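You operate a simulated robot arm through the tools that you are given. There is no shell and no other tool.

You are at the controls of a simulated robot arm. One attempt, no reset.

TASK
Put things in order on the kit bench. At the end: the blue barrel is on the silver seal plate; the white grease tub stands on top of the teal corner block; the white pad stands where the blue barrel stood; the orange piston stands where the white grease tub stood; whatever was shut is shut again. Leave all else as you found it, and nothing knocked over. Set down upright: blue barrel.

The check looks at the end state, three seconds after you hand in, the way a careful person would. Anything else that was tipped, shoved, dropped, spilled or broken makes it a failure. A push-on lid holds only when it is set on centred and level and pressed home; a screw cap is set on level and turned clockwise until tight.

THE ROBOT
A 6-joint arm with a two-finger parallel gripper, fixed in place. Base frame: the origin is at the foot of the arm, x ahead of it, y to its left, z up; the work surface is at about z = 0.85. Units: m, degrees, N and s.
With the tool pointing down near the work surface it reaches from about 0.26 to 0.68 m from the base axis. Its first joint turns from -66.0 to 66.0 degrees. Payload 2.9 kg.
The tool frame sits at the grasp point between the pads (the TCP): z along the fingers, y along the line on which they close. The tips reach 0.03 m beyond it. Largest opening 0.11 m; finger width 0.02, thickness 0.01; the body of the gripper, 0.048 by 0.112 m, starts 0.055 m behind the TCP.
Orientation is told as [roll, pitch, yaw] about the base's x, y, z axes, in that order, counted from this pose: with the fingers straight down and closing along the base's y, the tool's x points along the base's -x, its y along +y and its z along -z.

THE INTERFACE
- The arm moves only by the tool step_arm. Its argument "steps" is a list that holds one entry, the list of rows, each a list of 7 numbers: the shift along the base's x, y, z in units of 300 mm (1.0 is 300 mm), then the turn, a rotation vector about the base's x, y, z in units of 120 degrees (1.0 is 120 degrees), then the closure, from 0 (fully open) to 1 (shut). In form: [[[x, y, z, rx, ry, rz, fingers], ...]]. A call has 1 to 20 rows; each row is the pose to reach, as a shift and turn from the pose commanded when the call began. A call with a number of a shift or a turn outside -1 to 1 is refused whole. Each row takes 0.2 s and may step no farther than 0.05 m and 8.6 degrees from the row before; otherwise, or with a gripper value out of range, the whole call is refused. Where a pose cannot be reached the arm comes as near as it can. A force on the tool above 40 N (or 10 N above the force at the start of the call, whichever is more), or a blocked arm, ends the call early, and 0.2 s more pass. Each finger travels about 0.108 m/s and halts on what it meets, pressing with about 45 N; the grip force reading is that of the motor and also rises with nothing between the fingers. The clock runs only during rows and for 0.2 s after the last one: add rows that repeat a pose to give the fingers time. It gives the time, the measured TCP pose, the force on the tool (base axes), the opening and the grip force at its end, in the units of the frame above (readings bear some noise), with the torque about the TCP (base axes, N m) and any sound that the robot's microphone picked up.
- Cameras (640 x 400 px; columns grow to the right, rows downward): "scene" is fixed at [0.0787, 0.4255, 1.4065]; the picture's right is [-0.80, -0.60, 0.00], its down [-0.20, 0.27, -0.94] and it looks along [0.57, -0.75, -0.34] (base axes); focal length 322 px, centre (320, 200). "wrist" rides on the gripper at [0.072, 0.017, -0.103] in the tool frame; the picture's right is [-0.23, 0.97, 0.00], its down [-0.76, -0.18, -0.62] and it looks along [-0.61, -0.14, 0.78] (tool axes); focal length 222 px, centre (320, 200). There is no depth. A picture from a camera that has moved, and an enlarged one, comes with that camera's place and axes in the base frame and with its lens.
- camera(camera): a new picture of that camera. No time passes.
- zoom(camera, box): a new picture of the part [left, top, right, bottom] of that camera's present view, enlarged. No time passes.
- finish_job(): hands the job in; it is judged then, once.

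Nothing tells you positions but the pictures and the camera data. Unless the task says otherwise, let go and move clear before handing in.

The tools are called after "Emit:" by a JSON object that holds its "fn" and its "kwargs". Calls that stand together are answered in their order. step_arm: Moves the arm, as the interface text tells. Its arguments: {"type":"object","properties":{"steps":{"type":"array","items":{"type":"array","items":{"type":"array","items":{"type":"number"}}}}},"required":["steps"]} The other tools are called the same way: camera (camera) takes a picture; zoom (camera, box) takes an enlarged picture of a part of a camera's view; finish_job () hands the job in.

At the start:

```text
time: 0.0
tcp_pos: [0.3475, -0.2632, 1.2649]
tool_rot: [0.0, 0.0, 0.0]
wrist_force: [0.9, 0.5, 0.4]
ft_torque: [0.03, -0.01, -0.05]
gripper_width: 0.1101
gripper_force: 0.1
```

scene: 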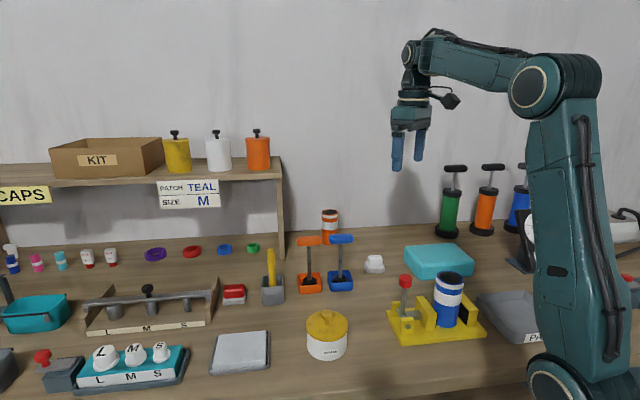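
wrist: 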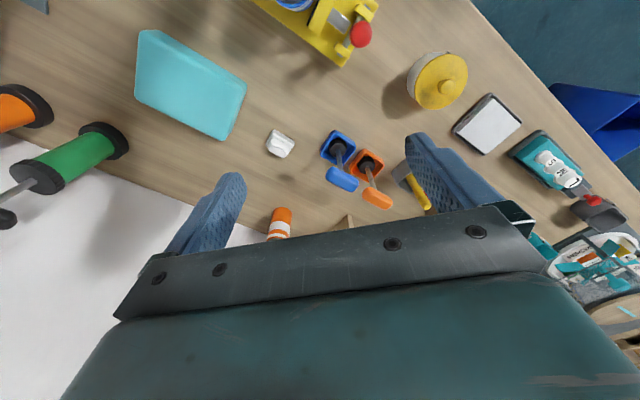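

I see a bench with a yellow clamp fixture holding a blue-and-white barrel, a teal block behind it, a white tub with a yellow lid, a silver plate, and shelves behind. I'll zoom in first to identify each item before moving.

Emit:
{"fn": "zoom", "kwargs": {"camera": "scene", "box": [360, 220, 560, 360]}}

Emit:
{"fn": "zoom", "kwargs": {"camera": "scene", "box": [200, 200, 400, 380]}}

Emit:
{"fn": "zoom", "kwargs": {"camera": "scene", "box": [0, 220, 240, 400]}}

Emit:
{"fn": "zoom", "kwargs": {"camera": "scene", "box": [420, 150, 640, 350]}}

Emit:
{"fn": "zoom", "kwargs": {"camera": "wrist", "box": [100, 0, 420, 240]}}

Emit:
{"fn": "zoom", "kwargs": {"camera": "wrist", "box": [360, 20, 640, 360]}}

```text
2.86 times, centred on (460, 290) of scene
camera zoom: at [0.0787, 0.4255, 1.4065], right [-0.8, -0.6, 0.0], down [-0.2, 0.27, -0.94], along [0.57, -0.75, -0.34], focal length 919 px, centre (-80, -57)
```

zoom: 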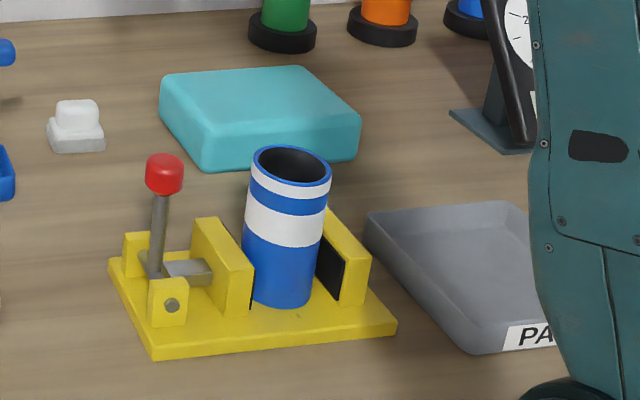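

```text
2.22 times, centred on (300, 290) of scene
camera zoom: at [0.0787, 0.4255, 1.4065], right [-0.8, -0.6, 0.0], down [-0.2, 0.27, -0.94], along [0.57, -0.75, -0.34], focal length 715 px, centre (364, 0)
```

zoom: 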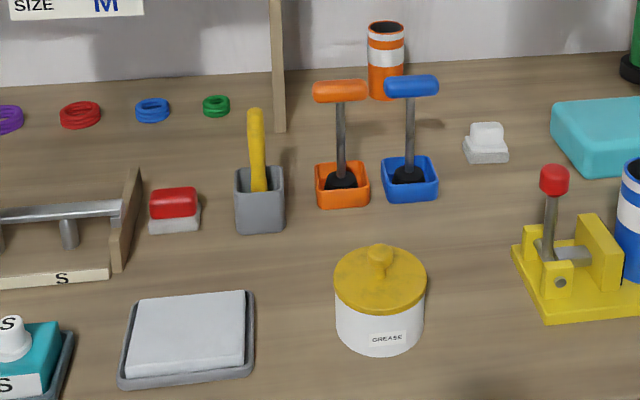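

```text
2.22 times, centred on (120, 310) of scene
camera zoom: at [0.0787, 0.4255, 1.4065], right [-0.8, -0.6, 0.0], down [-0.2, 0.27, -0.94], along [0.57, -0.75, -0.34], focal length 715 px, centre (764, -44)
```

zoom: 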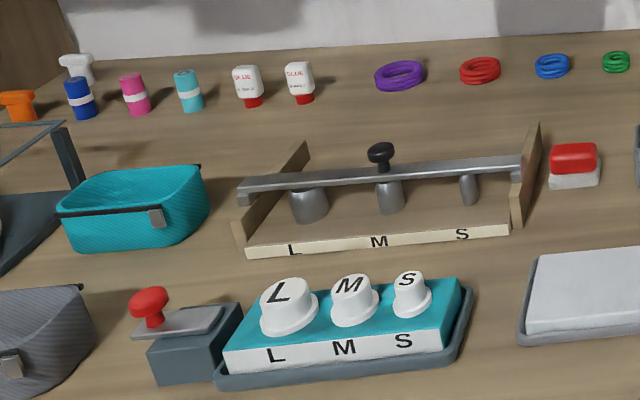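

```text
2.00 times, centred on (530, 250) of scene
camera zoom: at [0.0787, 0.4255, 1.4065], right [-0.8, -0.6, 0.0], down [-0.2, 0.27, -0.94], along [0.57, -0.75, -0.34], focal length 644 px, centre (-100, 100)
```

zoom: 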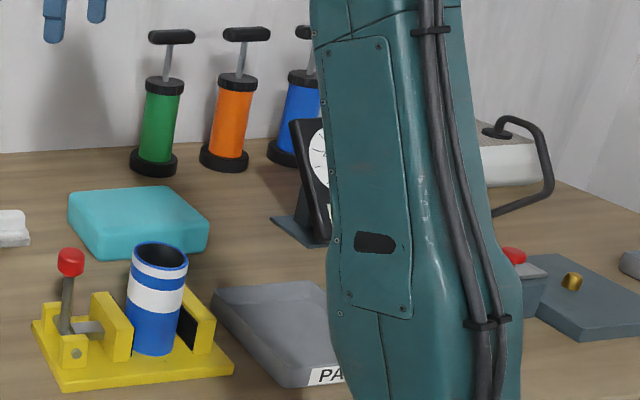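

```text
1.67 times, centred on (260, 120) of wrist
camera zoom: at [0.2764, -0.2467, 1.3679], right [0.23, 0.97, 0.0], down [0.76, -0.18, 0.62], along [0.61, -0.14, -0.78], focal length 370 px, centre (420, 333)
```

zoom: 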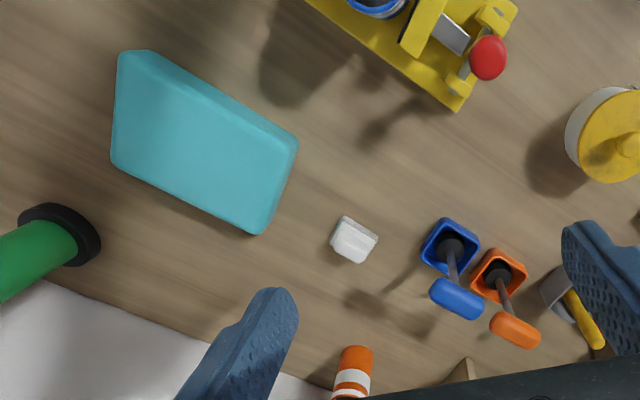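

```text
1.18 times, centred on (500, 190) of wrist
camera zoom: at [0.2764, -0.2467, 1.3679], right [0.23, 0.97, 0.0], down [0.76, -0.18, 0.62], along [0.61, -0.14, -0.78], focal length 261 px, centre (108, 212)
```

zoom: 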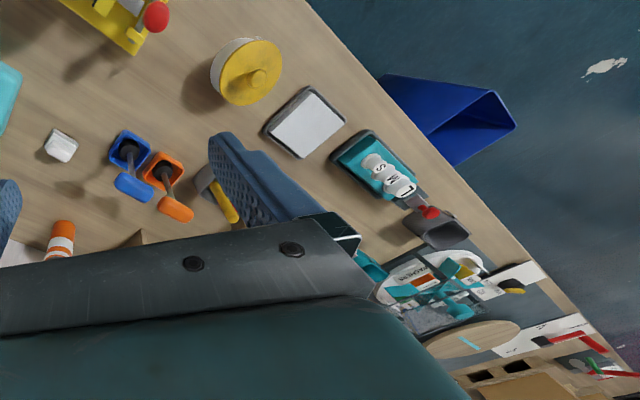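

The blue barrel sits in the yellow toggle clamp at about (0.22, -0.26). The tub is near (0.41, -0.03), the silver plate near (0.55, 0.09), the white pad near (0.49, -0.39), the teal block near (0.32, -0.50) and the orange piston near (0.59, -0.20). I'll move the wrist camera to look closely at the clamp.

Emit:
{"fn": "step_arm", "kwargs": {"steps": [[[-0.027, 0.04, -0.06, 0, 0, -0.0625, 0], [-0.054, 0.08, -0.12, 0, 0, -0.125, 0], [-0.081, 0.119, -0.179, 0, 0, -0.1875, 0], [-0.108, 0.159, -0.239, 0, 0, -0.25, 0], [-0.135, 0.199, -0.299, 0, 0, -0.3125, 0], [-0.1625, 0.2385, -0.3585, 0, 0, -0.375, 0], [-0.19, 0.278, -0.418, 0, 0, -0.4375, 0], [-0.217, 0.318, -0.478, 0, 0, -0.5, 0], [-0.244, 0.358, -0.538, 0, 0, -0.5625, 0], [-0.271, 0.3975, -0.5975, 0, 0, -0.625, 0], [-0.298, 0.437, -0.657, 0, 0, -0.6875, 0], [-0.325, 0.477, -0.717, 0, 0, -0.75, 0], [-0.325, 0.477, -0.717, 0, 0, -0.75, 0]]]}}

Emit:
{"fn": "camera", "kwargs": {"camera": "wrist"}}

Emit:
{"fn": "camera", "kwargs": {"camera": "scene"}}

```text
time: 2.8
tcp_pos: [0.2484, -0.1203, 1.0485]
tool_rot: [0.0, 0.2, -90.0]
wrist_force: [0.5, -1.0, 1.1]
ft_torque: [0.02, 0.0, 0.03]
gripper_width: 0.1099
gripper_force: 0.0
```

```text
taken
camera wrist: at [0.2665, -0.0472, 1.1523], right [0.97, -0.23, 0.0], down [-0.18, -0.76, 0.62], along [-0.14, -0.61, -0.78], focal length 222 px, centre (320, 200)
```

wrist: 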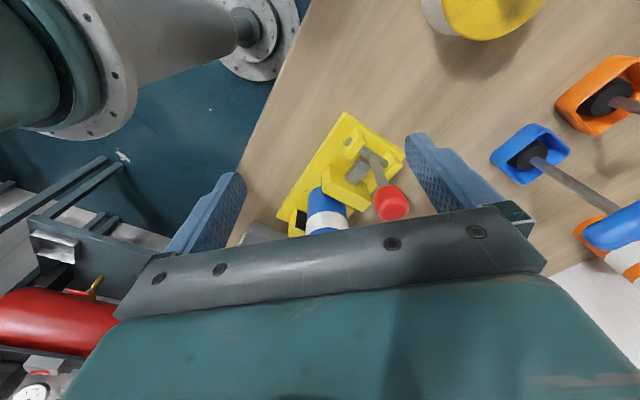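

```text
taken
```

scene: 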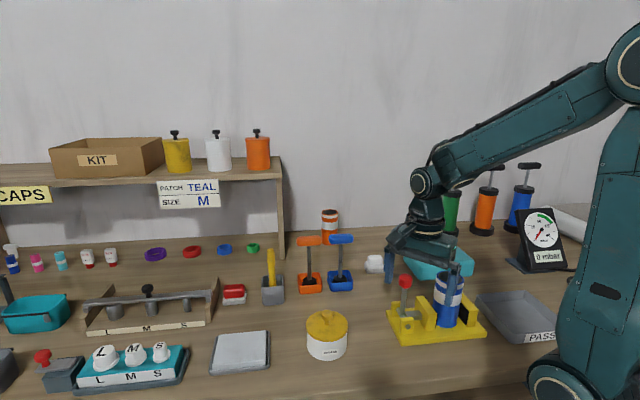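

The clamp shows in the wrist view with a red-knobbed lever. I'll enlarge it.

Emit:
{"fn": "zoom", "kwargs": {"camera": "wrist", "box": [240, 90, 440, 250]}}

Emit:
{"fn": "zoom", "kwargs": {"camera": "scene", "box": [380, 260, 500, 350]}}

Emit:
{"fn": "zoom", "kwargs": {"camera": "scene", "box": [290, 200, 400, 300]}}

```text
2.50 times, centred on (340, 170) of wrist
camera zoom: at [0.2665, -0.0472, 1.1523], right [0.97, -0.23, 0.0], down [-0.18, -0.76, 0.62], along [-0.14, -0.61, -0.78], focal length 555 px, centre (270, 275)
```

zoom: 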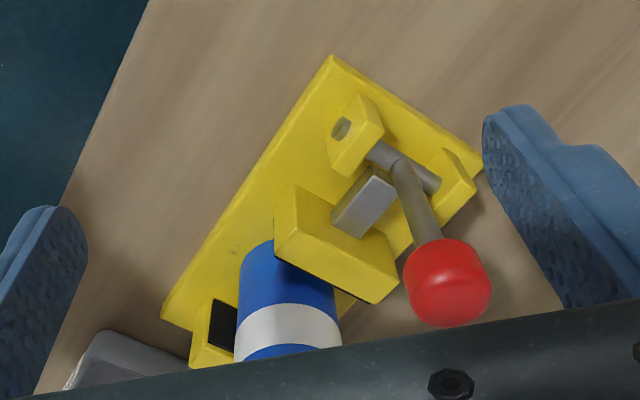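

```text
4.44 times, centred on (440, 305) of scene
camera zoom: at [0.0787, 0.4255, 1.4065], right [-0.8, -0.6, 0.0], down [-0.2, 0.27, -0.94], along [0.57, -0.75, -0.34], focal length 1430 px, centre (-213, -267)
```

zoom: 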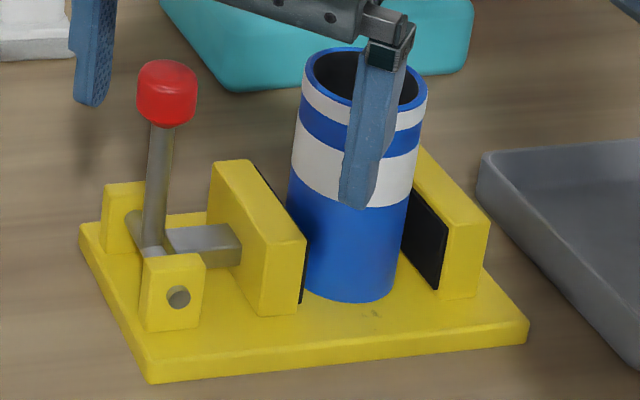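

```text
4.00 times, centred on (345, 250) of scene
camera zoom: at [0.0787, 0.4255, 1.4065], right [-0.8, -0.6, 0.0], down [-0.2, 0.27, -0.94], along [0.57, -0.75, -0.34], focal length 1287 px, centre (220, 0)
```

zoom: 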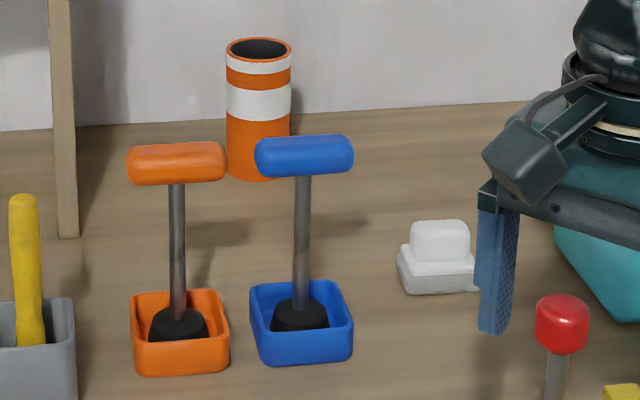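

The fixture is turned about 45°, its lever stands upright and its jaws close on the barrel along the fixture's long axis. I'll tilt the camera to look straight down at it.

Emit:
{"fn": "step_arm", "kwargs": {"steps": [[[0, 0, 0.1, 0, 0, 0, 0], [-0.02, -0.08, 0.15, 0.06, 0, 0, 0], [-0.04, -0.16, 0.15, 0.12, 0, 0, 0], [-0.06, -0.24, 0.15, 0.18, 0, 0, 0], [-0.08, -0.32, 0.15, 0.24, 0, 0, 0], [-0.1, -0.38, 0.15, 0.28, 0, 0, 0], [-0.107, -0.41, 0.15, 0.317, 0, 0, 0], [-0.107, -0.41, 0.15, 0.317, 0, 0, 0]]]}}

Emit:
{"fn": "camera", "kwargs": {"camera": "wrist"}}

Emit:
{"fn": "zoom", "kwargs": {"camera": "wrist", "box": [200, 100, 440, 280]}}

```text
time: 4.6
tcp_pos: [0.2408, -0.2239, 1.0828]
tool_rot: [0.0, 38.0, -90.0]
wrist_force: [-0.4, 0.2, 1.1]
ft_torque: [0.0, 0.02, 0.0]
gripper_width: 0.1099
gripper_force: 0.0
out of reach, approached as far as the arm can: row 6, 7, 8
```

```text
taken
camera wrist: at [0.258, -0.2314, 1.2096], right [0.97, -0.18, -0.14], down [-0.18, -0.98, 0.02], along [-0.14, 0.0, -0.99], focal length 222 px, centre (320, 200)
```

wrist: 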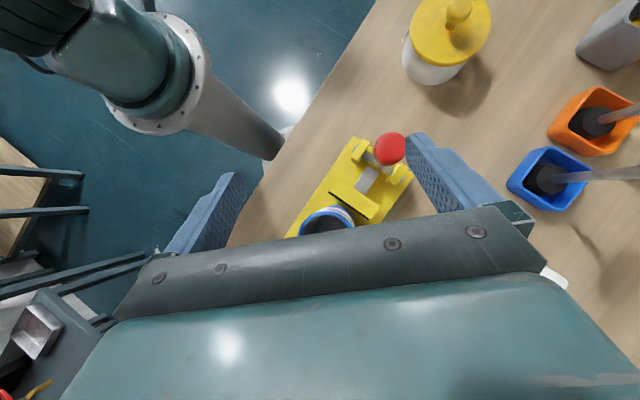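

```text
2.22 times, centred on (320, 190) of wrist
camera zoom: at [0.258, -0.2314, 1.2096], right [0.97, -0.18, -0.14], down [-0.18, -0.98, 0.02], along [-0.14, 0.0, -0.99], focal length 494 px, centre (320, 222)
```

zoom: 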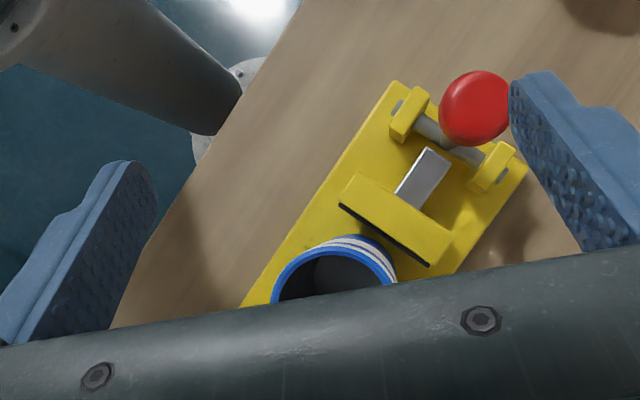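

The jaws are pressed on the barrel, so the clamp is shut. The lever is vertical, with its pivot near (0.30, -0.20) and its knob at z≈0.98, so it must swing outward, away from the barrel. Before acting I'll level the tool and inspect the tub.

Emit:
{"fn": "step_arm", "kwargs": {"steps": [[[0.05, 0.08, 0.1, -0.06, 0, 0, 0], [0.1, 0.16, 0.15, -0.12, 0, 0, 0], [0.15, 0.24, 0.15, -0.18, 0, 0, 0], [0.2, 0.32, 0.15, -0.24, 0, 0, 0], [0.25, 0.4, 0.15, -0.3, 0, 0, 0], [0.3, 0.48, 0.15, -0.317, 0, 0, 0], [0.35, 0.55, 0.15, -0.317, 0, 0, 0]]]}}

Emit:
{"fn": "step_arm", "kwargs": {"steps": [[[0, 0, 0, 0, 0, 0.07, 0], [0, 0, 0, 0, 0, 0.14, 0], [0, 0, 0, 0, 0, 0.21, 0], [0, 0, 0, 0, 0, 0.28, 0], [0, 0, 0, 0, 0, 0.35, 0], [0, 0, 0, 0, 0, 0.42, 0], [0, 0, 0, 0, 0, 0.49, 0], [0, 0, 0, 0, 0, 0.56, 0], [0, 0, 0, 0, 0, 0.63, 0], [0, 0, 0, 0, 0, 0.7, 0], [0, 0, 0, 0, 0, 0.75, 0]]]}}

Emit:
{"fn": "camera", "kwargs": {"camera": "wrist"}}

```text
time: 6.2
tcp_pos: [0.3443, -0.0601, 1.1333]
tool_rot: [0.0, 0.0, -89.9]
wrist_force: [-0.2, 0.4, 0.9]
ft_torque: [0.01, -0.04, -0.01]
gripper_width: 0.11
gripper_force: 0.1
```

```text
time: 8.6
tcp_pos: [0.3444, -0.0593, 1.1313]
tool_rot: [0.0, 0.0, 0.1]
wrist_force: [-0.2, 0.4, 0.3]
ft_torque: [-0.02, 0.0, 0.01]
gripper_width: 0.11
gripper_force: 0.1
```

```text
taken
camera wrist: at [0.2725, -0.0451, 1.2345], right [0.22, 0.97, 0.0], down [0.76, -0.18, 0.62], along [0.61, -0.14, -0.78], focal length 222 px, centre (320, 200)
```

wrist: 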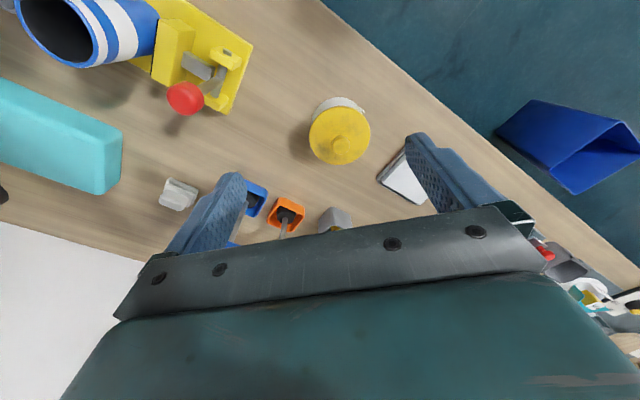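

The tub is near the centre of the view, with the clamp at upper left. I'll enlarge both.

Emit:
{"fn": "zoom", "kwargs": {"camera": "wrist", "box": [270, 70, 430, 190]}}

Emit:
{"fn": "zoom", "kwargs": {"camera": "wrist", "box": [0, 0, 280, 200]}}

Emit:
{"fn": "zoom", "kwargs": {"camera": "scene", "box": [190, 300, 370, 400]}}

```text
3.33 times, centred on (350, 130) of wrist
camera zoom: at [0.2725, -0.0451, 1.2345], right [0.22, 0.97, 0.0], down [0.76, -0.18, 0.62], along [0.61, -0.14, -0.78], focal length 740 px, centre (220, 433)
```

zoom: 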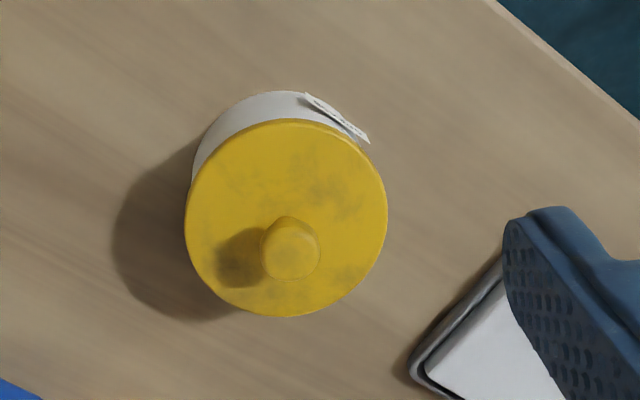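

```text
2.00 times, centred on (140, 100) of wrist
camera zoom: at [0.2725, -0.0451, 1.2345], right [0.22, 0.97, 0.0], down [0.76, -0.18, 0.62], along [0.61, -0.14, -0.78], focal length 444 px, centre (680, 400)
```

zoom: 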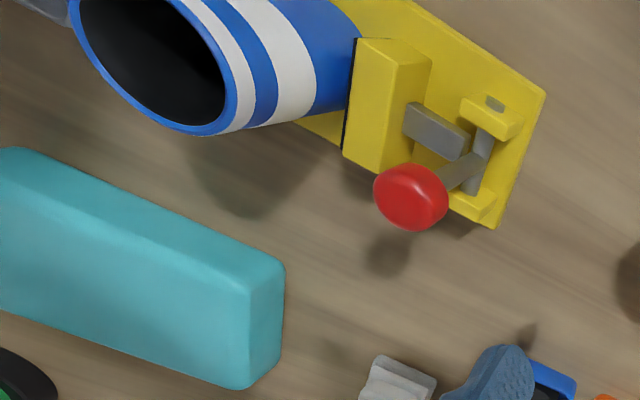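

```text
3.56 times, centred on (280, 350) of scene
camera zoom: at [0.0787, 0.4255, 1.4065], right [-0.8, -0.6, 0.0], down [-0.2, 0.27, -0.94], along [0.57, -0.75, -0.34], focal length 1144 px, centre (462, -333)
```

zoom: 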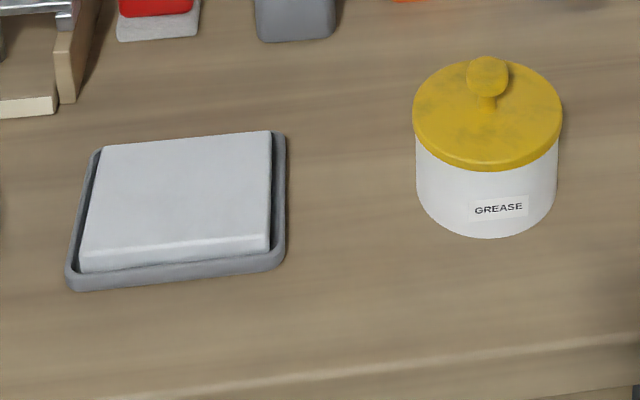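

The tub is about 0.09 m wide and 0.05 m tall, its lid overhangs slightly, and its label faces the base-left side. I'll move to a spot above the silver plate and pistons for closer views.

Emit:
{"fn": "step_arm", "kwargs": {"steps": [[[0.09, 0.05, 0.02, 0, 0, 0, 0], [0.18, 0.1, 0.02, 0, 0, 0, 0], [0.27, 0.15, 0.02, 0, 0, 0, 0], [0.36, 0.2, 0.02, 0, 0, 0, 0], [0.4, 0.25, 0.02, 0, 0, 0, 0], [0.4, 0.3, 0.02, 0, 0, 0, 0], [0.4, 0.35, 0.02, 0, 0, 0, 0], [0.4, 0.35, 0.02, 0, 0, 0, 0]]]}}

Emit:
{"fn": "camera", "kwargs": {"camera": "wrist"}}

Emit:
{"fn": "camera", "kwargs": {"camera": "scene"}}

```text
time: 10.4
tcp_pos: [0.4649, 0.0428, 1.139]
tool_rot: [0.0, 0.0, 0.0]
wrist_force: [-0.1, 0.5, 0.1]
ft_torque: [-0.04, 0.01, 0.01]
gripper_width: 0.1102
gripper_force: 0.0
```

```text
taken
camera wrist: at [0.3938, 0.0591, 1.2416], right [0.23, 0.97, 0.0], down [0.76, -0.18, 0.62], along [0.61, -0.14, -0.78], focal length 222 px, centre (320, 200)
```

wrist: 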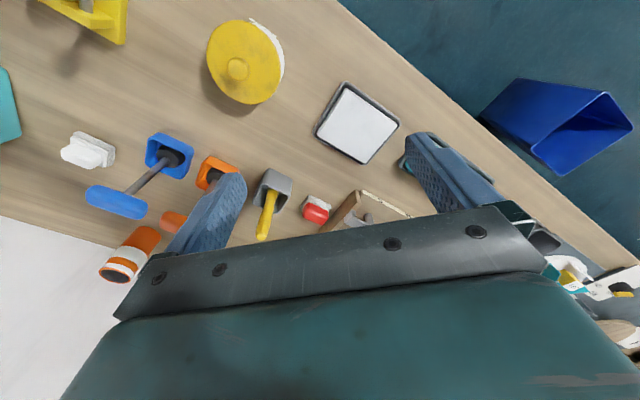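

```text
taken
```

scene: 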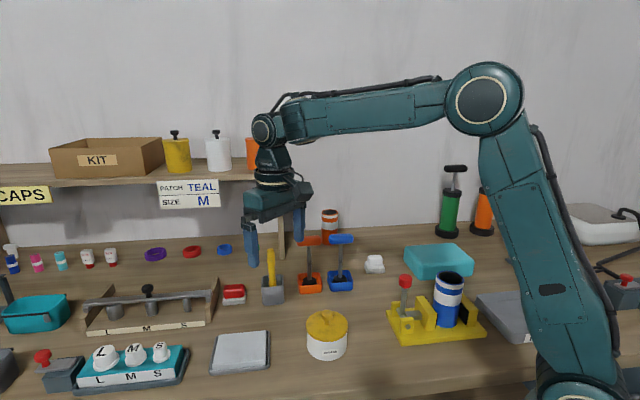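

The silver plate, the white pad and the pistons are all in view. I'll enlarge each to fix its position.

Emit:
{"fn": "zoom", "kwargs": {"camera": "wrist", "box": [290, 60, 430, 180]}}

Emit:
{"fn": "zoom", "kwargs": {"camera": "wrist", "box": [40, 110, 260, 290]}}

Emit:
{"fn": "zoom", "kwargs": {"camera": "wrist", "box": [180, 0, 320, 120]}}

Emit:
{"fn": "zoom", "kwargs": {"camera": "scene", "box": [280, 215, 400, 305]}}

```text
3.33 times, centred on (360, 120) of wrist
camera zoom: at [0.3938, 0.0591, 1.2416], right [0.23, 0.97, 0.0], down [0.76, -0.18, 0.62], along [0.61, -0.14, -0.78], focal length 740 px, centre (187, 467)
```

zoom: 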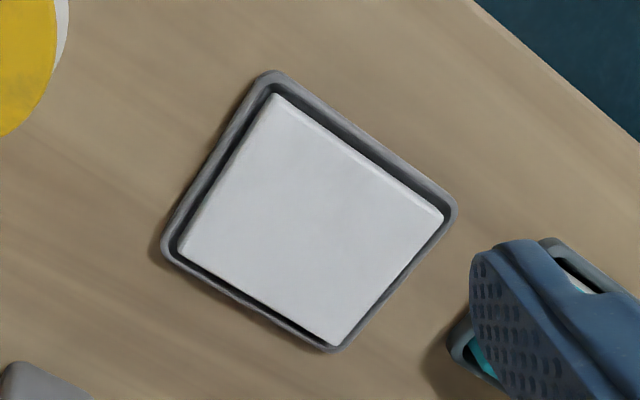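

```text
2.22 times, centred on (150, 200) of wrist
camera zoom: at [0.3938, 0.0591, 1.2416], right [0.23, 0.97, 0.0], down [0.76, -0.18, 0.62], along [0.61, -0.14, -0.78], focal length 494 px, centre (698, 200)
```

zoom: 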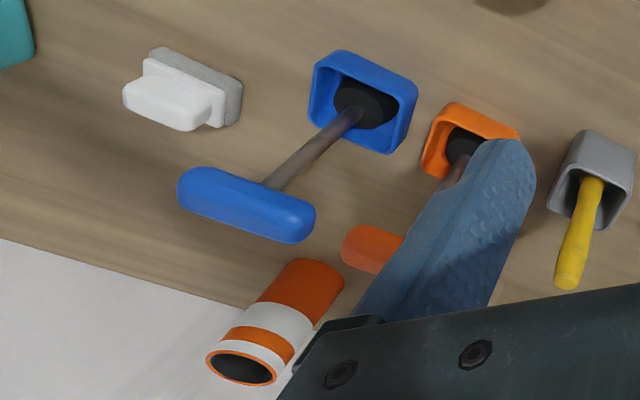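

```text
3.33 times, centred on (250, 60) of wrist
camera zoom: at [0.3938, 0.0591, 1.2416], right [0.23, 0.97, 0.0], down [0.76, -0.18, 0.62], along [0.61, -0.14, -0.78], focal length 740 px, centre (553, 667)
```

zoom: 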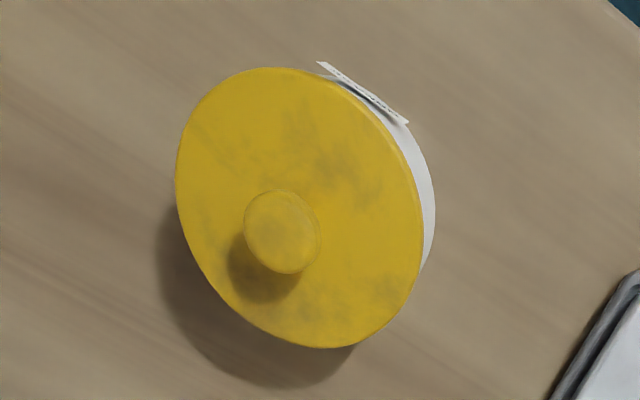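

```text
4.44 times, centred on (340, 260) of scene
camera zoom: at [0.0787, 0.4255, 1.4065], right [-0.8, -0.6, 0.0], down [-0.2, 0.27, -0.94], along [0.57, -0.75, -0.34], focal length 1430 px, centre (231, -67)
```

zoom: 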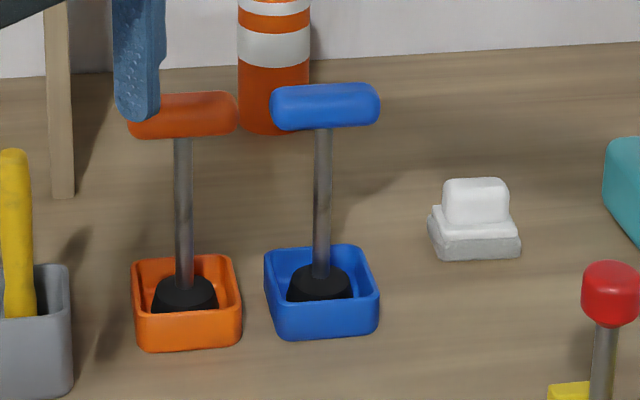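

I have these positions: tub ≈ (0.416, -0.046), slab top centre ≈ (0.550, 0.088, 0.866), white pad ≈ (0.483, -0.392), orange piston ≈ (0.584, -0.190). Gripping the tub vertically would pinch its lid, so I'll tilt the tool 45° and grip only the body below the rim, starting with the pre-grasp.

Emit:
{"fn": "step_arm", "kwargs": {"steps": [[[-0.028, 0.006, -0.013, 0, 0, -0.0625, 0], [-0.057, 0.011, -0.026, 0, 0, -0.125, 0], [-0.085, 0.017, -0.039, 0, 0, -0.1875, 0], [-0.113, 0.023, -0.052, 0, 0, -0.25, 0], [-0.142, 0.028, -0.065, 0, 0, -0.3125, 0], [-0.17, 0.034, -0.078, 0, 0, -0.375, 0], [-0.198, 0.04, -0.091, 0, 0, -0.4375, 0], [-0.226, 0.046, -0.104, 0, 0, -0.5, 0], [-0.255, 0.051, -0.117, 0, 0, -0.5625, 0], [-0.283, 0.057, -0.13, 0, 0, -0.625, 0]]]}}

Emit:
{"fn": "step_arm", "kwargs": {"steps": [[[0.005, -0.005, -0.06, -0.0517, -0.0139, 0, 0], [0.01, -0.01, -0.12, -0.1035, -0.0277, 0, 0], [0.015, -0.015, -0.18, -0.1552, -0.0416, 0, 0], [0.02, -0.02, -0.24, -0.207, -0.0555, 0, 0], [0.025, -0.025, -0.3, -0.2587, -0.0694, 0, 0], [0.03, -0.03, -0.37, -0.3105, -0.0832, 0, 0], [0.034, -0.034, -0.437, -0.3622, -0.0971, 0, 0], [0.034, -0.034, -0.437, -0.3622, -0.0971, 0, 0]]]}}

Emit:
{"fn": "camera", "kwargs": {"camera": "wrist"}}

Emit:
{"fn": "camera", "kwargs": {"camera": "scene"}}

```text
time: 12.6
tcp_pos: [0.3776, 0.0606, 1.0982]
tool_rot: [0.1, 0.0, -75.2]
wrist_force: [-0.1, -0.3, 0.2]
ft_torque: [0.01, -0.04, -0.01]
gripper_width: 0.1101
gripper_force: 0.0
```

```text
time: 14.4
tcp_pos: [0.3883, 0.0496, 0.9667]
tool_rot: [0.0, -45.1, -75.0]
wrist_force: [0.3, -0.1, 0.2]
ft_torque: [0.01, 0.01, 0.02]
gripper_width: 0.1099
gripper_force: 0.0
```

```text
taken
camera wrist: at [0.3733, 0.1733, 0.9892], right [0.98, 0.1, 0.16], down [-0.15, -0.14, 0.98], along [0.12, -0.99, -0.12], focal length 222 px, centre (320, 200)
```

wrist: 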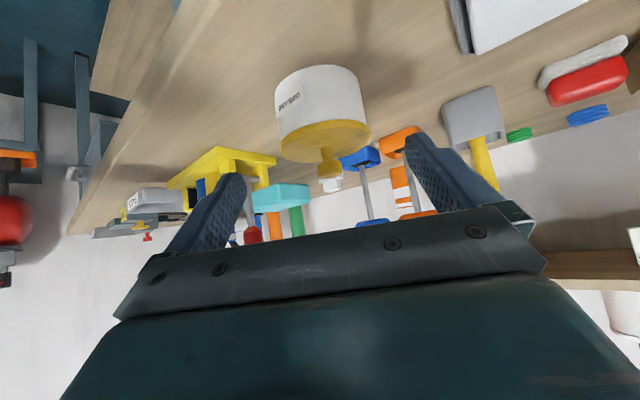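

```text
taken
```

scene: 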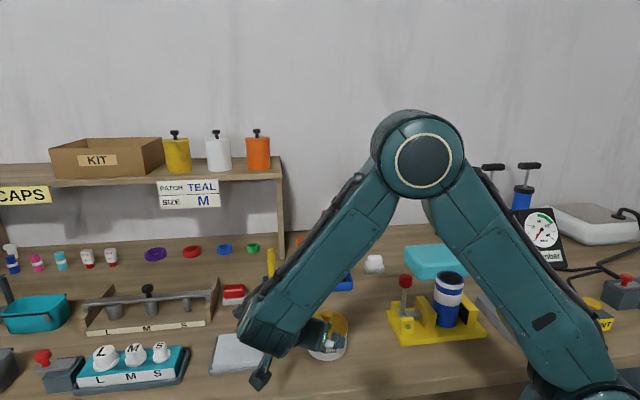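

The tub is between the fingers in the view. I'll enlarge to check centring before closing in.

Emit:
{"fn": "zoom", "kwargs": {"camera": "wrist", "box": [220, 40, 420, 200]}}

Emit:
{"fn": "zoom", "kwargs": {"camera": "scene", "box": [230, 290, 370, 390]}}

```text
2.50 times, centred on (320, 120) of wrist
camera zoom: at [0.3733, 0.1733, 0.9892], right [0.98, 0.1, 0.16], down [-0.15, -0.14, 0.98], along [0.12, -0.99, -0.12], focal length 555 px, centre (320, 400)
```

zoom: 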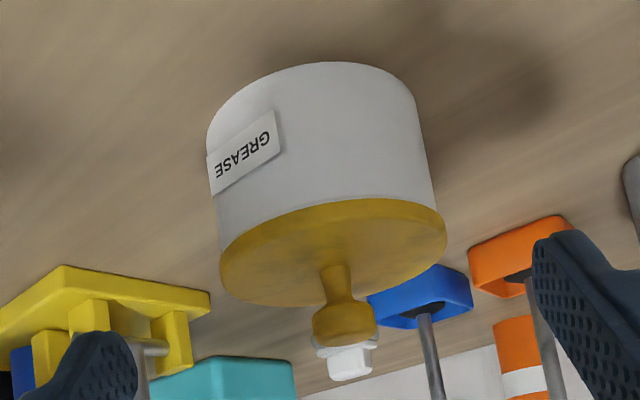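

```text
4.00 times, centred on (300, 340) of scene
camera zoom: at [0.0787, 0.4256, 1.4065], right [-0.8, -0.6, 0.0], down [-0.2, 0.27, -0.94], along [0.57, -0.75, -0.34], focal length 1287 px, centre (400, -360)
```

zoom: 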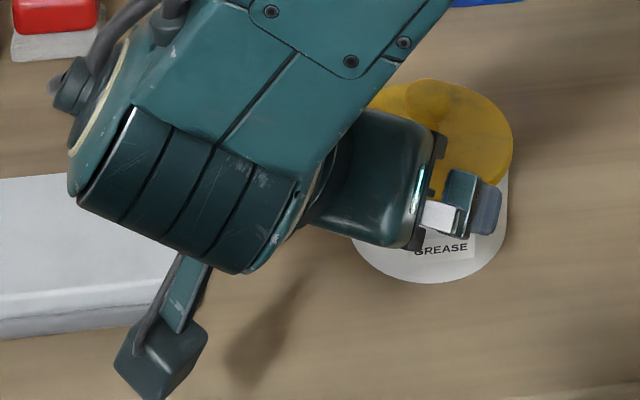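

The tub is centred to within about 2 mm, with its lid rim at z≈0.90. I'll advance along the tool axis so the fingers straddle the body below the lid.

Emit:
{"fn": "step_arm", "kwargs": {"steps": [[[0.013, -0.0455, -0.0448, 0, 0, 0, 0], [0.026, -0.091, -0.0896, 0, 0, 0, 0], [0.039, -0.1365, -0.1344, 0, 0, 0, 0], [0.052, -0.182, -0.179, 0, 0, 0, 0], [0.065, -0.2275, -0.224, 0, 0, 0, 0], [0.0783, -0.273, -0.2687, 0, 0, 0, 0], [0.0783, -0.273, -0.2687, 0, 0, 0, 0]]]}}

Emit:
{"fn": "camera", "kwargs": {"camera": "wrist"}}

Emit:
{"fn": "zoom", "kwargs": {"camera": "scene", "box": [230, 290, 400, 390]}}

```text
time: 16.0
tcp_pos: [0.4116, -0.0316, 0.8843]
tool_rot: [0.0, -45.0, -75.0]
wrist_force: [-0.6, -1.1, -1.6]
ft_torque: [-0.04, 0.03, 0.0]
gripper_width: 0.1103
gripper_force: 0.0
```

```text
taken
camera wrist: at [0.3969, 0.0923, 0.9056], right [0.98, 0.1, 0.16], down [-0.15, -0.14, 0.98], along [0.12, -0.99, -0.12], focal length 222 px, centre (320, 200)
```

wrist: 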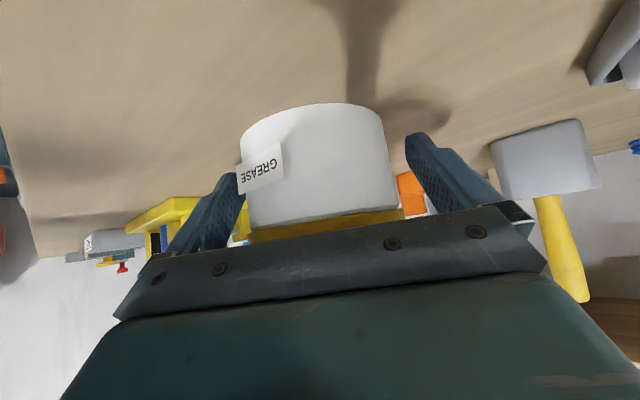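

```text
3.76 times, centred on (315, 340) of scene
camera zoom: at [0.0788, 0.4255, 1.4065], right [-0.8, -0.6, 0.0], down [-0.2, 0.27, -0.94], along [0.57, -0.75, -0.34], focal length 1211 px, centre (339, -327)
```

zoom: 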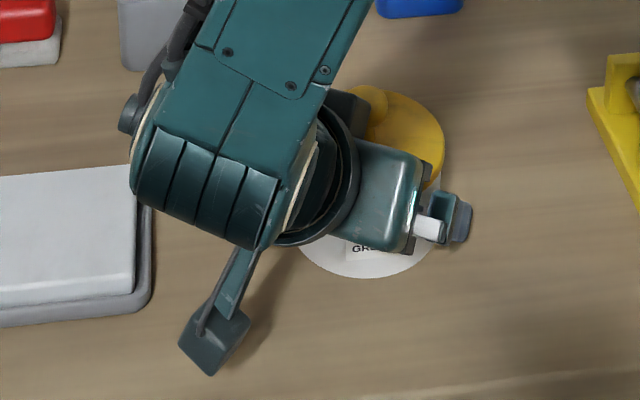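

The fingers straddle the tub body with the label clear of both pads. Now I'll close the gripper on it.

Emit:
{"fn": "step_arm", "kwargs": {"steps": [[[0, 0, 0, 0, 0, 0, 0.1], [0, 0, 0, 0, 0, 0, 0.3], [0, 0, 0, 0, 0, 0, 0.5], [0, 0, 0, 0, 0, 0, 0.5], [0, 0, 0, 0, 0, 0, 0.5]]]}}

Emit:
{"fn": "camera", "kwargs": {"camera": "wrist"}}

```text
time: 17.2
tcp_pos: [0.4114, -0.0317, 0.8839]
tool_rot: [-0.1, -45.0, -74.8]
wrist_force: [-1.0, -0.7, 0.5]
ft_torque: [-0.1, 0.22, -0.02]
gripper_width: 0.0892
gripper_force: 45.2
```

```text
taken
camera wrist: at [0.3969, 0.0925, 0.9058], right [0.98, 0.1, 0.16], down [-0.15, -0.14, 0.98], along [0.12, -0.99, -0.12], focal length 222 px, centre (320, 200)
```

wrist: 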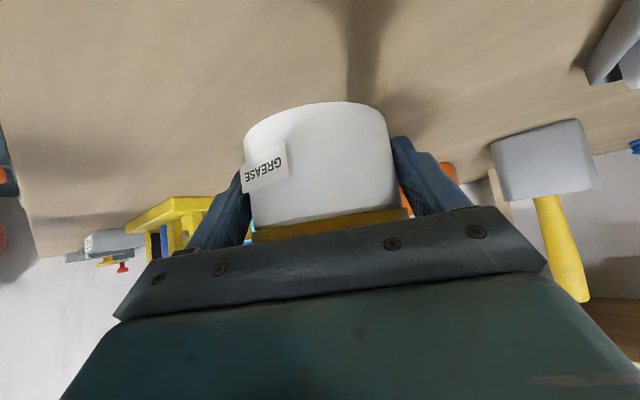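

The grip reads 0.089 m, which matches the tub body. I'll lift it straight up and check.

Emit:
{"fn": "step_arm", "kwargs": {"steps": [[[0, 0, 0.03, 0, 0, 0, 0.5], [0, 0, 0.1, 0, 0, 0, 0.5], [0, 0, 0.2, 0, 0, 0, 0.5], [0, 0, 0.3, 0, 0, 0, 0.5], [0, 0, 0.4, 0, 0, 0, 0.5], [0, 0, 0.5, 0, 0, 0, 0.5], [0, 0, 0.6, 0, 0, 0, 0.5]]]}}

Emit:
{"fn": "camera", "kwargs": {"camera": "wrist"}}

Emit:
{"fn": "camera", "kwargs": {"camera": "scene"}}

```text
time: 18.8
tcp_pos: [0.4119, -0.0336, 1.0647]
tool_rot: [0.0, -45.0, -74.9]
wrist_force: [-0.3, -0.1, -6.3]
ft_torque: [0.1, 0.03, -0.01]
gripper_width: 0.0891
gripper_force: 45.2
```

```text
taken
camera wrist: at [0.3965, 0.0893, 1.0863], right [0.98, 0.1, 0.16], down [-0.15, -0.14, 0.98], along [0.12, -0.99, -0.12], focal length 222 px, centre (320, 200)
```

wrist: 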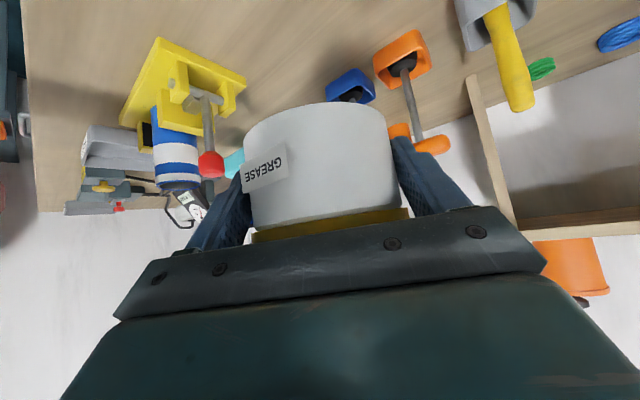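

```text
taken
```

scene: 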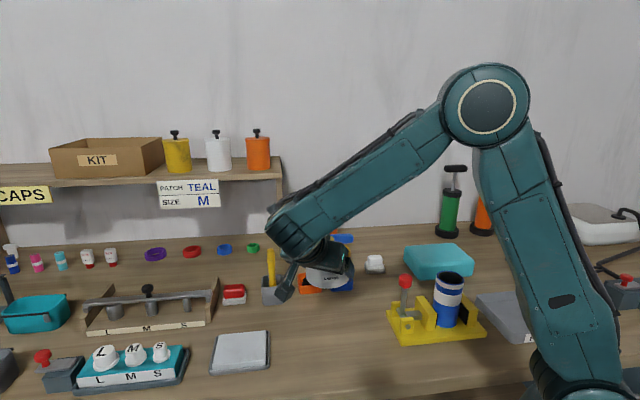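

The tub lifted cleanly, at about 6 N. I'll carry it over to above the teal block, centred near (0.3245, -0.519).

Emit:
{"fn": "step_arm", "kwargs": {"steps": [[[-0.01, -0.05, 0.02, 0, 0, 0.01, 0.5], [-0.03, -0.15, 0.03, 0, 0, 0.03, 0.5], [-0.05, -0.27, 0.03, 0, 0, 0.05, 0.5], [-0.07, -0.39, 0.03, 0, 0, 0.07, 0.5], [-0.09, -0.51, 0.03, 0, 0, 0.09, 0.5], [-0.11, -0.63, 0.03, 0, 0, 0.11, 0.5], [-0.135, -0.76, 0.03, 0, 0, 0.13, 0.5], [-0.157, -0.89, 0.03, 0, 0, 0.1417, 0.5], [-0.157, -0.89, 0.03, 0, 0, 0.1417, 0.5]]]}}

```text
time: 20.8
tcp_pos: [0.3675, -0.2982, 1.073]
tool_rot: [0.0, -45.0, -57.9]
wrist_force: [-0.3, 0.4, -6.9]
ft_torque: [0.09, 0.04, 0.01]
gripper_width: 0.0889
gripper_force: 44.9
```

The tub is steady. I'll continue to just above the block, then look.

Emit:
{"fn": "step_arm", "kwargs": {"steps": [[[-0.02, -0.09, 0, 0, 0, 0, 0.5], [-0.045, -0.18, 0, 0, 0, 0, 0.5], [-0.07, -0.29, -0.02, 0, 0, 0, 0.5], [-0.1, -0.4, -0.06, 0, 0, 0, 0.5], [-0.125, -0.51, -0.1, 0, 0, 0, 0.5], [-0.15, -0.61, -0.16, 0, 0, 0, 0.5], [-0.17, -0.694, -0.243, 0, 0, 0, 0.5], [-0.17, -0.694, -0.243, 0, 0, 0, 0.5]]]}}

Emit:
{"fn": "camera", "kwargs": {"camera": "wrist"}}

Emit:
{"fn": "zoom", "kwargs": {"camera": "scene", "box": [380, 190, 520, 300]}}

```text
time: 22.6
tcp_pos: [0.3145, -0.5071, 1.0033]
tool_rot: [0.0, -45.0, -57.9]
wrist_force: [-0.1, 0.2, -8.3]
ft_torque: [0.07, 0.06, 0.03]
gripper_width: 0.0893
gripper_force: 45.0
```

```text
taken
camera wrist: at [0.264, -0.3943, 1.0244], right [0.91, 0.38, 0.16], down [-0.1, -0.18, 0.98], along [0.4, -0.91, -0.12], focal length 222 px, centre (320, 200)
```

wrist: 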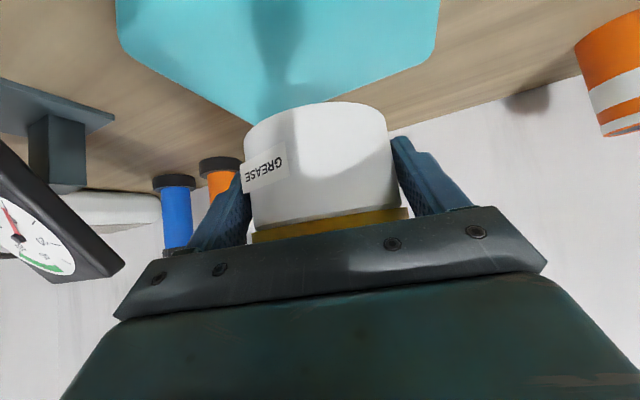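

```text
3.64 times, centred on (450, 245) of scene
camera zoom: at [0.0788, 0.4254, 1.4065], right [-0.8, -0.6, 0.0], down [-0.2, 0.27, -0.94], along [0.57, -0.75, -0.34], focal length 1170 px, centre (-153, 36)
```

zoom: 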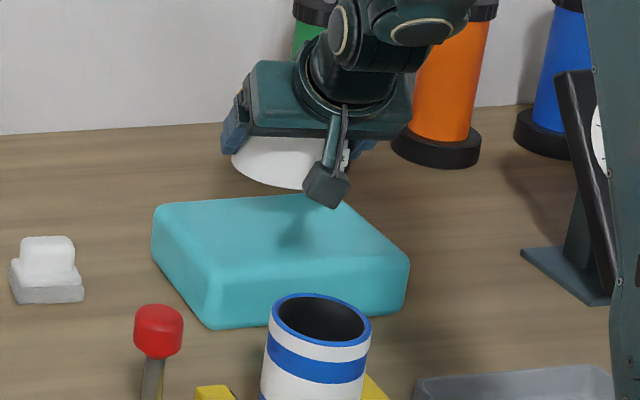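

The block's far corner shows where my estimate put it, so the tub is over its middle. I'll lower it most of the way, then creep down until contact.

Emit:
{"fn": "step_arm", "kwargs": {"steps": [[[0, 0, -0.05, 0, 0, 0, 0.5], [0, 0, -0.1, 0, 0, 0, 0.5], [0, 0, -0.15, 0, 0, 0, 0.5], [0, 0, -0.18, 0, 0, 0, 0.5], [0, 0, -0.2, 0, 0, 0, 0.5], [0, 0, -0.21, 0, 0, 0, 0.5], [0, 0, -0.215, 0, 0, 0, 0.5]]]}}

Emit:
{"fn": "camera", "kwargs": {"camera": "wrist"}}

Emit:
{"fn": "zoom", "kwargs": {"camera": "scene", "box": [380, 190, 520, 300]}}

```text
time: 24.2
tcp_pos: [0.3166, -0.5093, 0.9434]
tool_rot: [0.0, -46.0, -58.1]
wrist_force: [-5.3, 4.3, 33.9]
ft_torque: [-0.05, -0.65, 0.44]
gripper_width: 0.0893
gripper_force: 44.7
```

```text
taken
camera wrist: at [0.2658, -0.3958, 0.9628], right [0.91, 0.38, 0.16], down [-0.11, -0.16, 0.98], along [0.4, -0.91, -0.11], focal length 222 px, centre (320, 200)
```

wrist: 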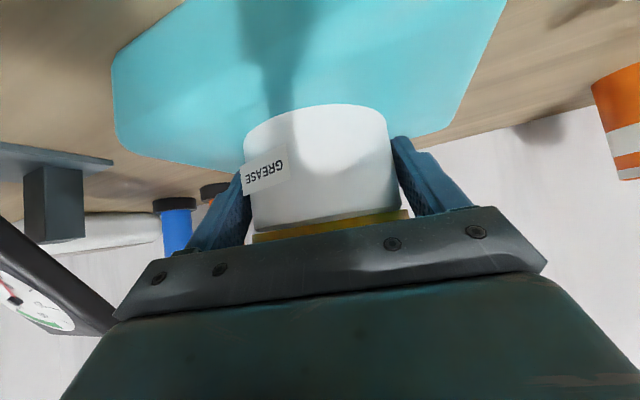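

```text
3.64 times, centred on (450, 245) of scene
camera zoom: at [0.0782, 0.4262, 1.4063], right [-0.8, -0.6, 0.0], down [-0.2, 0.27, -0.94], along [0.57, -0.75, -0.34], focal length 1170 px, centre (-153, 36)
```

zoom: 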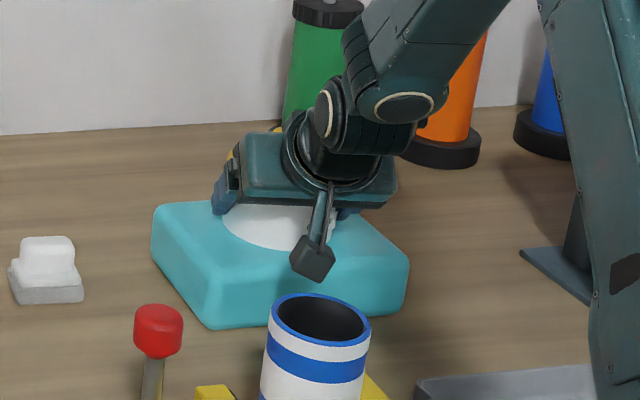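

The tub touched down with about 40 N, a bit hard. I'll ease up a few millimetres until the force is near zero before releasing.

Emit:
{"fn": "step_arm", "kwargs": {"steps": [[[0, 0, 0.006, 0, 0, 0, 0.5], [0, 0, 0.009, 0, 0, 0, 0.5], [0, 0, 0.009, 0, 0, 0, 0.5]]]}}

```text
time: 25.0
tcp_pos: [0.3166, -0.5089, 0.9421]
tool_rot: [0.0, -45.7, -58.0]
wrist_force: [1.1, -9.7, 20.8]
ft_torque: [-0.74, -0.86, -0.32]
gripper_width: 0.0888
gripper_force: 44.8
```

Emit:
{"fn": "step_arm", "kwargs": {"steps": [[[0, 0, 0.005, 0, 0, 0, 0.5], [0, 0, 0.008, 0, 0, 0, 0.5], [0, 0, 0.008, 0, 0, 0, 0.5]]]}}

```text
time: 25.8
tcp_pos: [0.3155, -0.5069, 0.9424]
tool_rot: [0.1, -45.3, -57.9]
wrist_force: [5.4, -5.5, 11.5]
ft_torque: [-0.95, -0.77, 0.03]
gripper_width: 0.0891
gripper_force: 44.7
```

Emit:
{"fn": "step_arm", "kwargs": {"steps": [[[0, 0, 0.004, 0, 0, 0, 0.5], [0, 0, 0.007, 0, 0, 0, 0.5], [0, 0, 0.007, 0, 0, 0, 0.5]]]}}

Emit:
{"fn": "zoom", "kwargs": {"camera": "scene", "box": [400, 200, 500, 280]}}

```text
time: 26.6
tcp_pos: [0.3149, -0.5051, 0.9435]
tool_rot: [-0.1, -44.9, -57.9]
wrist_force: [4.9, -0.9, 4.4]
ft_torque: [-0.52, -0.49, 0.18]
gripper_width: 0.0889
gripper_force: 45.5
```

```text
5.00 times, centred on (450, 240) of scene
camera zoom: at [0.0788, 0.4256, 1.4064], right [-0.8, -0.6, 0.0], down [-0.2, 0.27, -0.94], along [0.57, -0.75, -0.34], focal length 1609 px, centre (-330, 0)
```

zoom: 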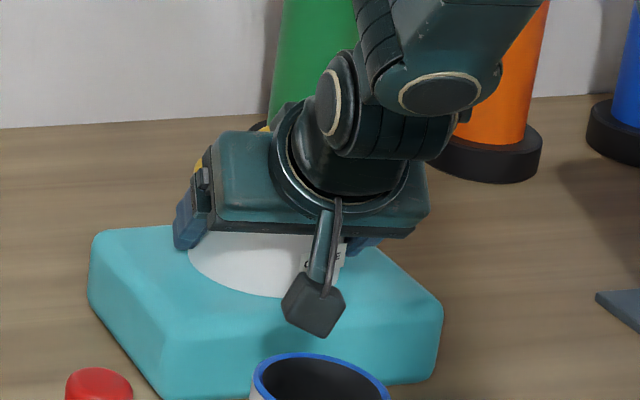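

The load is nearly balanced and the tub sits flat on the block. I'll open the gripper now.

Emit:
{"fn": "step_arm", "kwargs": {"steps": [[[0, 0, 0.003, 0, 0, 0, 0.5], [0, 0, 0.004, 0, 0, 0, 0.3], [0, 0, 0.004, 0, 0, 0, 0.1], [0, 0, 0.004, 0, 0, 0, 0], [0, 0, 0.004, 0, 0, 0, 0]]]}}

Emit:
{"fn": "camera", "kwargs": {"camera": "wrist"}}

```text
time: 27.8
tcp_pos: [0.3133, -0.5067, 0.9467]
tool_rot: [0.0, -45.0, -57.9]
wrist_force: [0.3, -0.2, -0.1]
ft_torque: [0.05, 0.0, 0.0]
gripper_width: 0.1101
gripper_force: 0.1
```

```text
taken
camera wrist: at [0.264, -0.3924, 0.9684], right [0.91, 0.38, 0.16], down [-0.1, -0.18, 0.98], along [0.4, -0.91, -0.12], focal length 222 px, centre (320, 200)
```

wrist: 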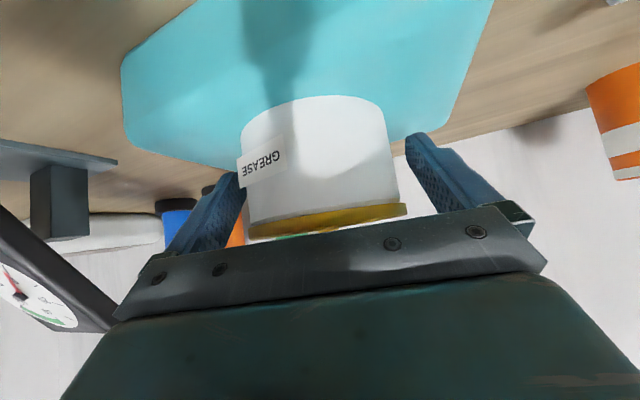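

The tub is free and standing on the block. I'll back out along the tool axis.

Emit:
{"fn": "step_arm", "kwargs": {"steps": [[[-0.02, 0.032, 0.038, 0, 0, 0, 0], [-0.05, 0.08, 0.095, 0, 0, 0, 0], [-0.08, 0.128, 0.152, 0, 0, 0, 0], [-0.12, 0.192, 0.227, 0, 0, 0, 0], [-0.16, 0.256, 0.303, 0, 0, 0, 0], [-0.16, 0.256, 0.42, 0, 0, 0, 0], [-0.16, 0.256, 0.55, 0, 0, 0, 0]]]}}

Emit:
{"fn": "camera", "kwargs": {"camera": "scene"}}

Emit:
{"fn": "zoom", "kwargs": {"camera": "scene", "box": [380, 200, 500, 290]}}

```text
time: 29.4
tcp_pos: [0.2665, -0.4291, 1.1111]
tool_rot: [0.0, -45.0, -58.0]
wrist_force: [0.5, 0.5, -0.3]
ft_torque: [0.0, 0.0, -0.01]
gripper_width: 0.1099
gripper_force: 0.1
```

```text
taken
```

scene: 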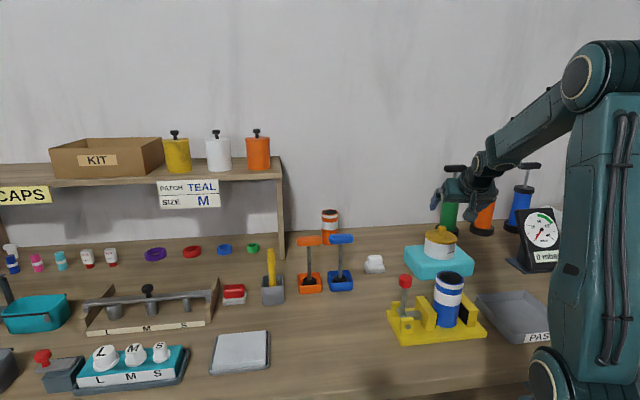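

```text
4.44 times, centred on (440, 245) of scene
camera zoom: at [0.0787, 0.4256, 1.4064], right [-0.8, -0.6, 0.0], down [-0.2, 0.27, -0.94], along [0.57, -0.75, -0.34], focal length 1430 px, centre (-213, 0)
```

zoom: 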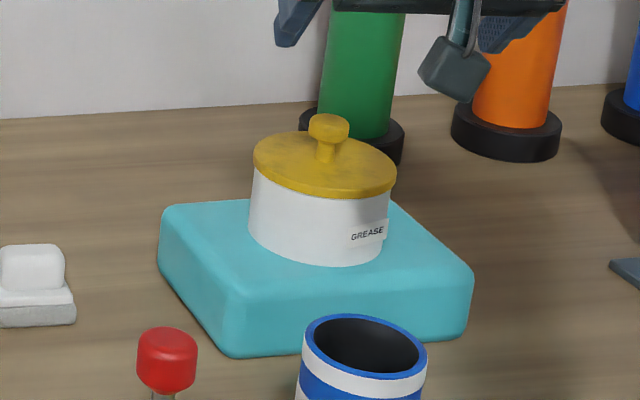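

The tub stands on the block with its lid on. I'll check more closely that the lid is level and fully seated.

Emit:
{"fn": "zoom", "kwargs": {"camera": "scene", "box": [410, 215, 480, 270]}}

Emit:
{"fn": "camera", "kwargs": {"camera": "wrist"}}

```text
7.27 times, centred on (445, 242) of scene
camera zoom: at [0.0787, 0.4256, 1.4064], right [-0.8, -0.6, 0.0], down [-0.2, 0.27, -0.94], along [0.57, -0.75, -0.34], focal length 2340 px, centre (-589, -109)
```

zoom: 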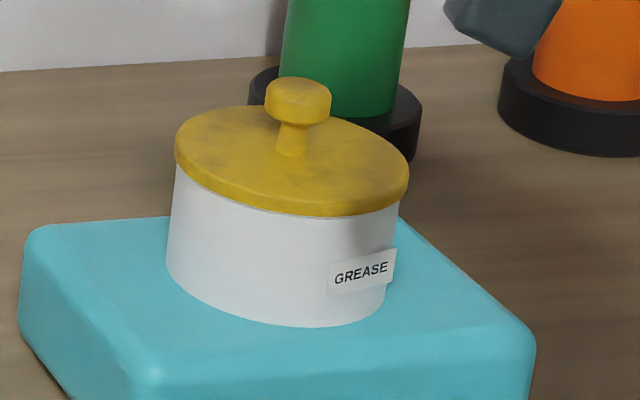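

```text
taken
camera wrist: at [0.2161, -0.3157, 1.1334], right [0.91, 0.38, 0.16], down [-0.1, -0.18, 0.98], along [0.4, -0.91, -0.12], focal length 222 px, centre (320, 200)
```

wrist: 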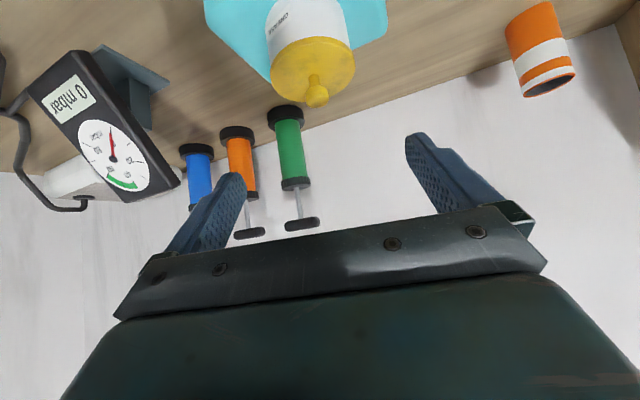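

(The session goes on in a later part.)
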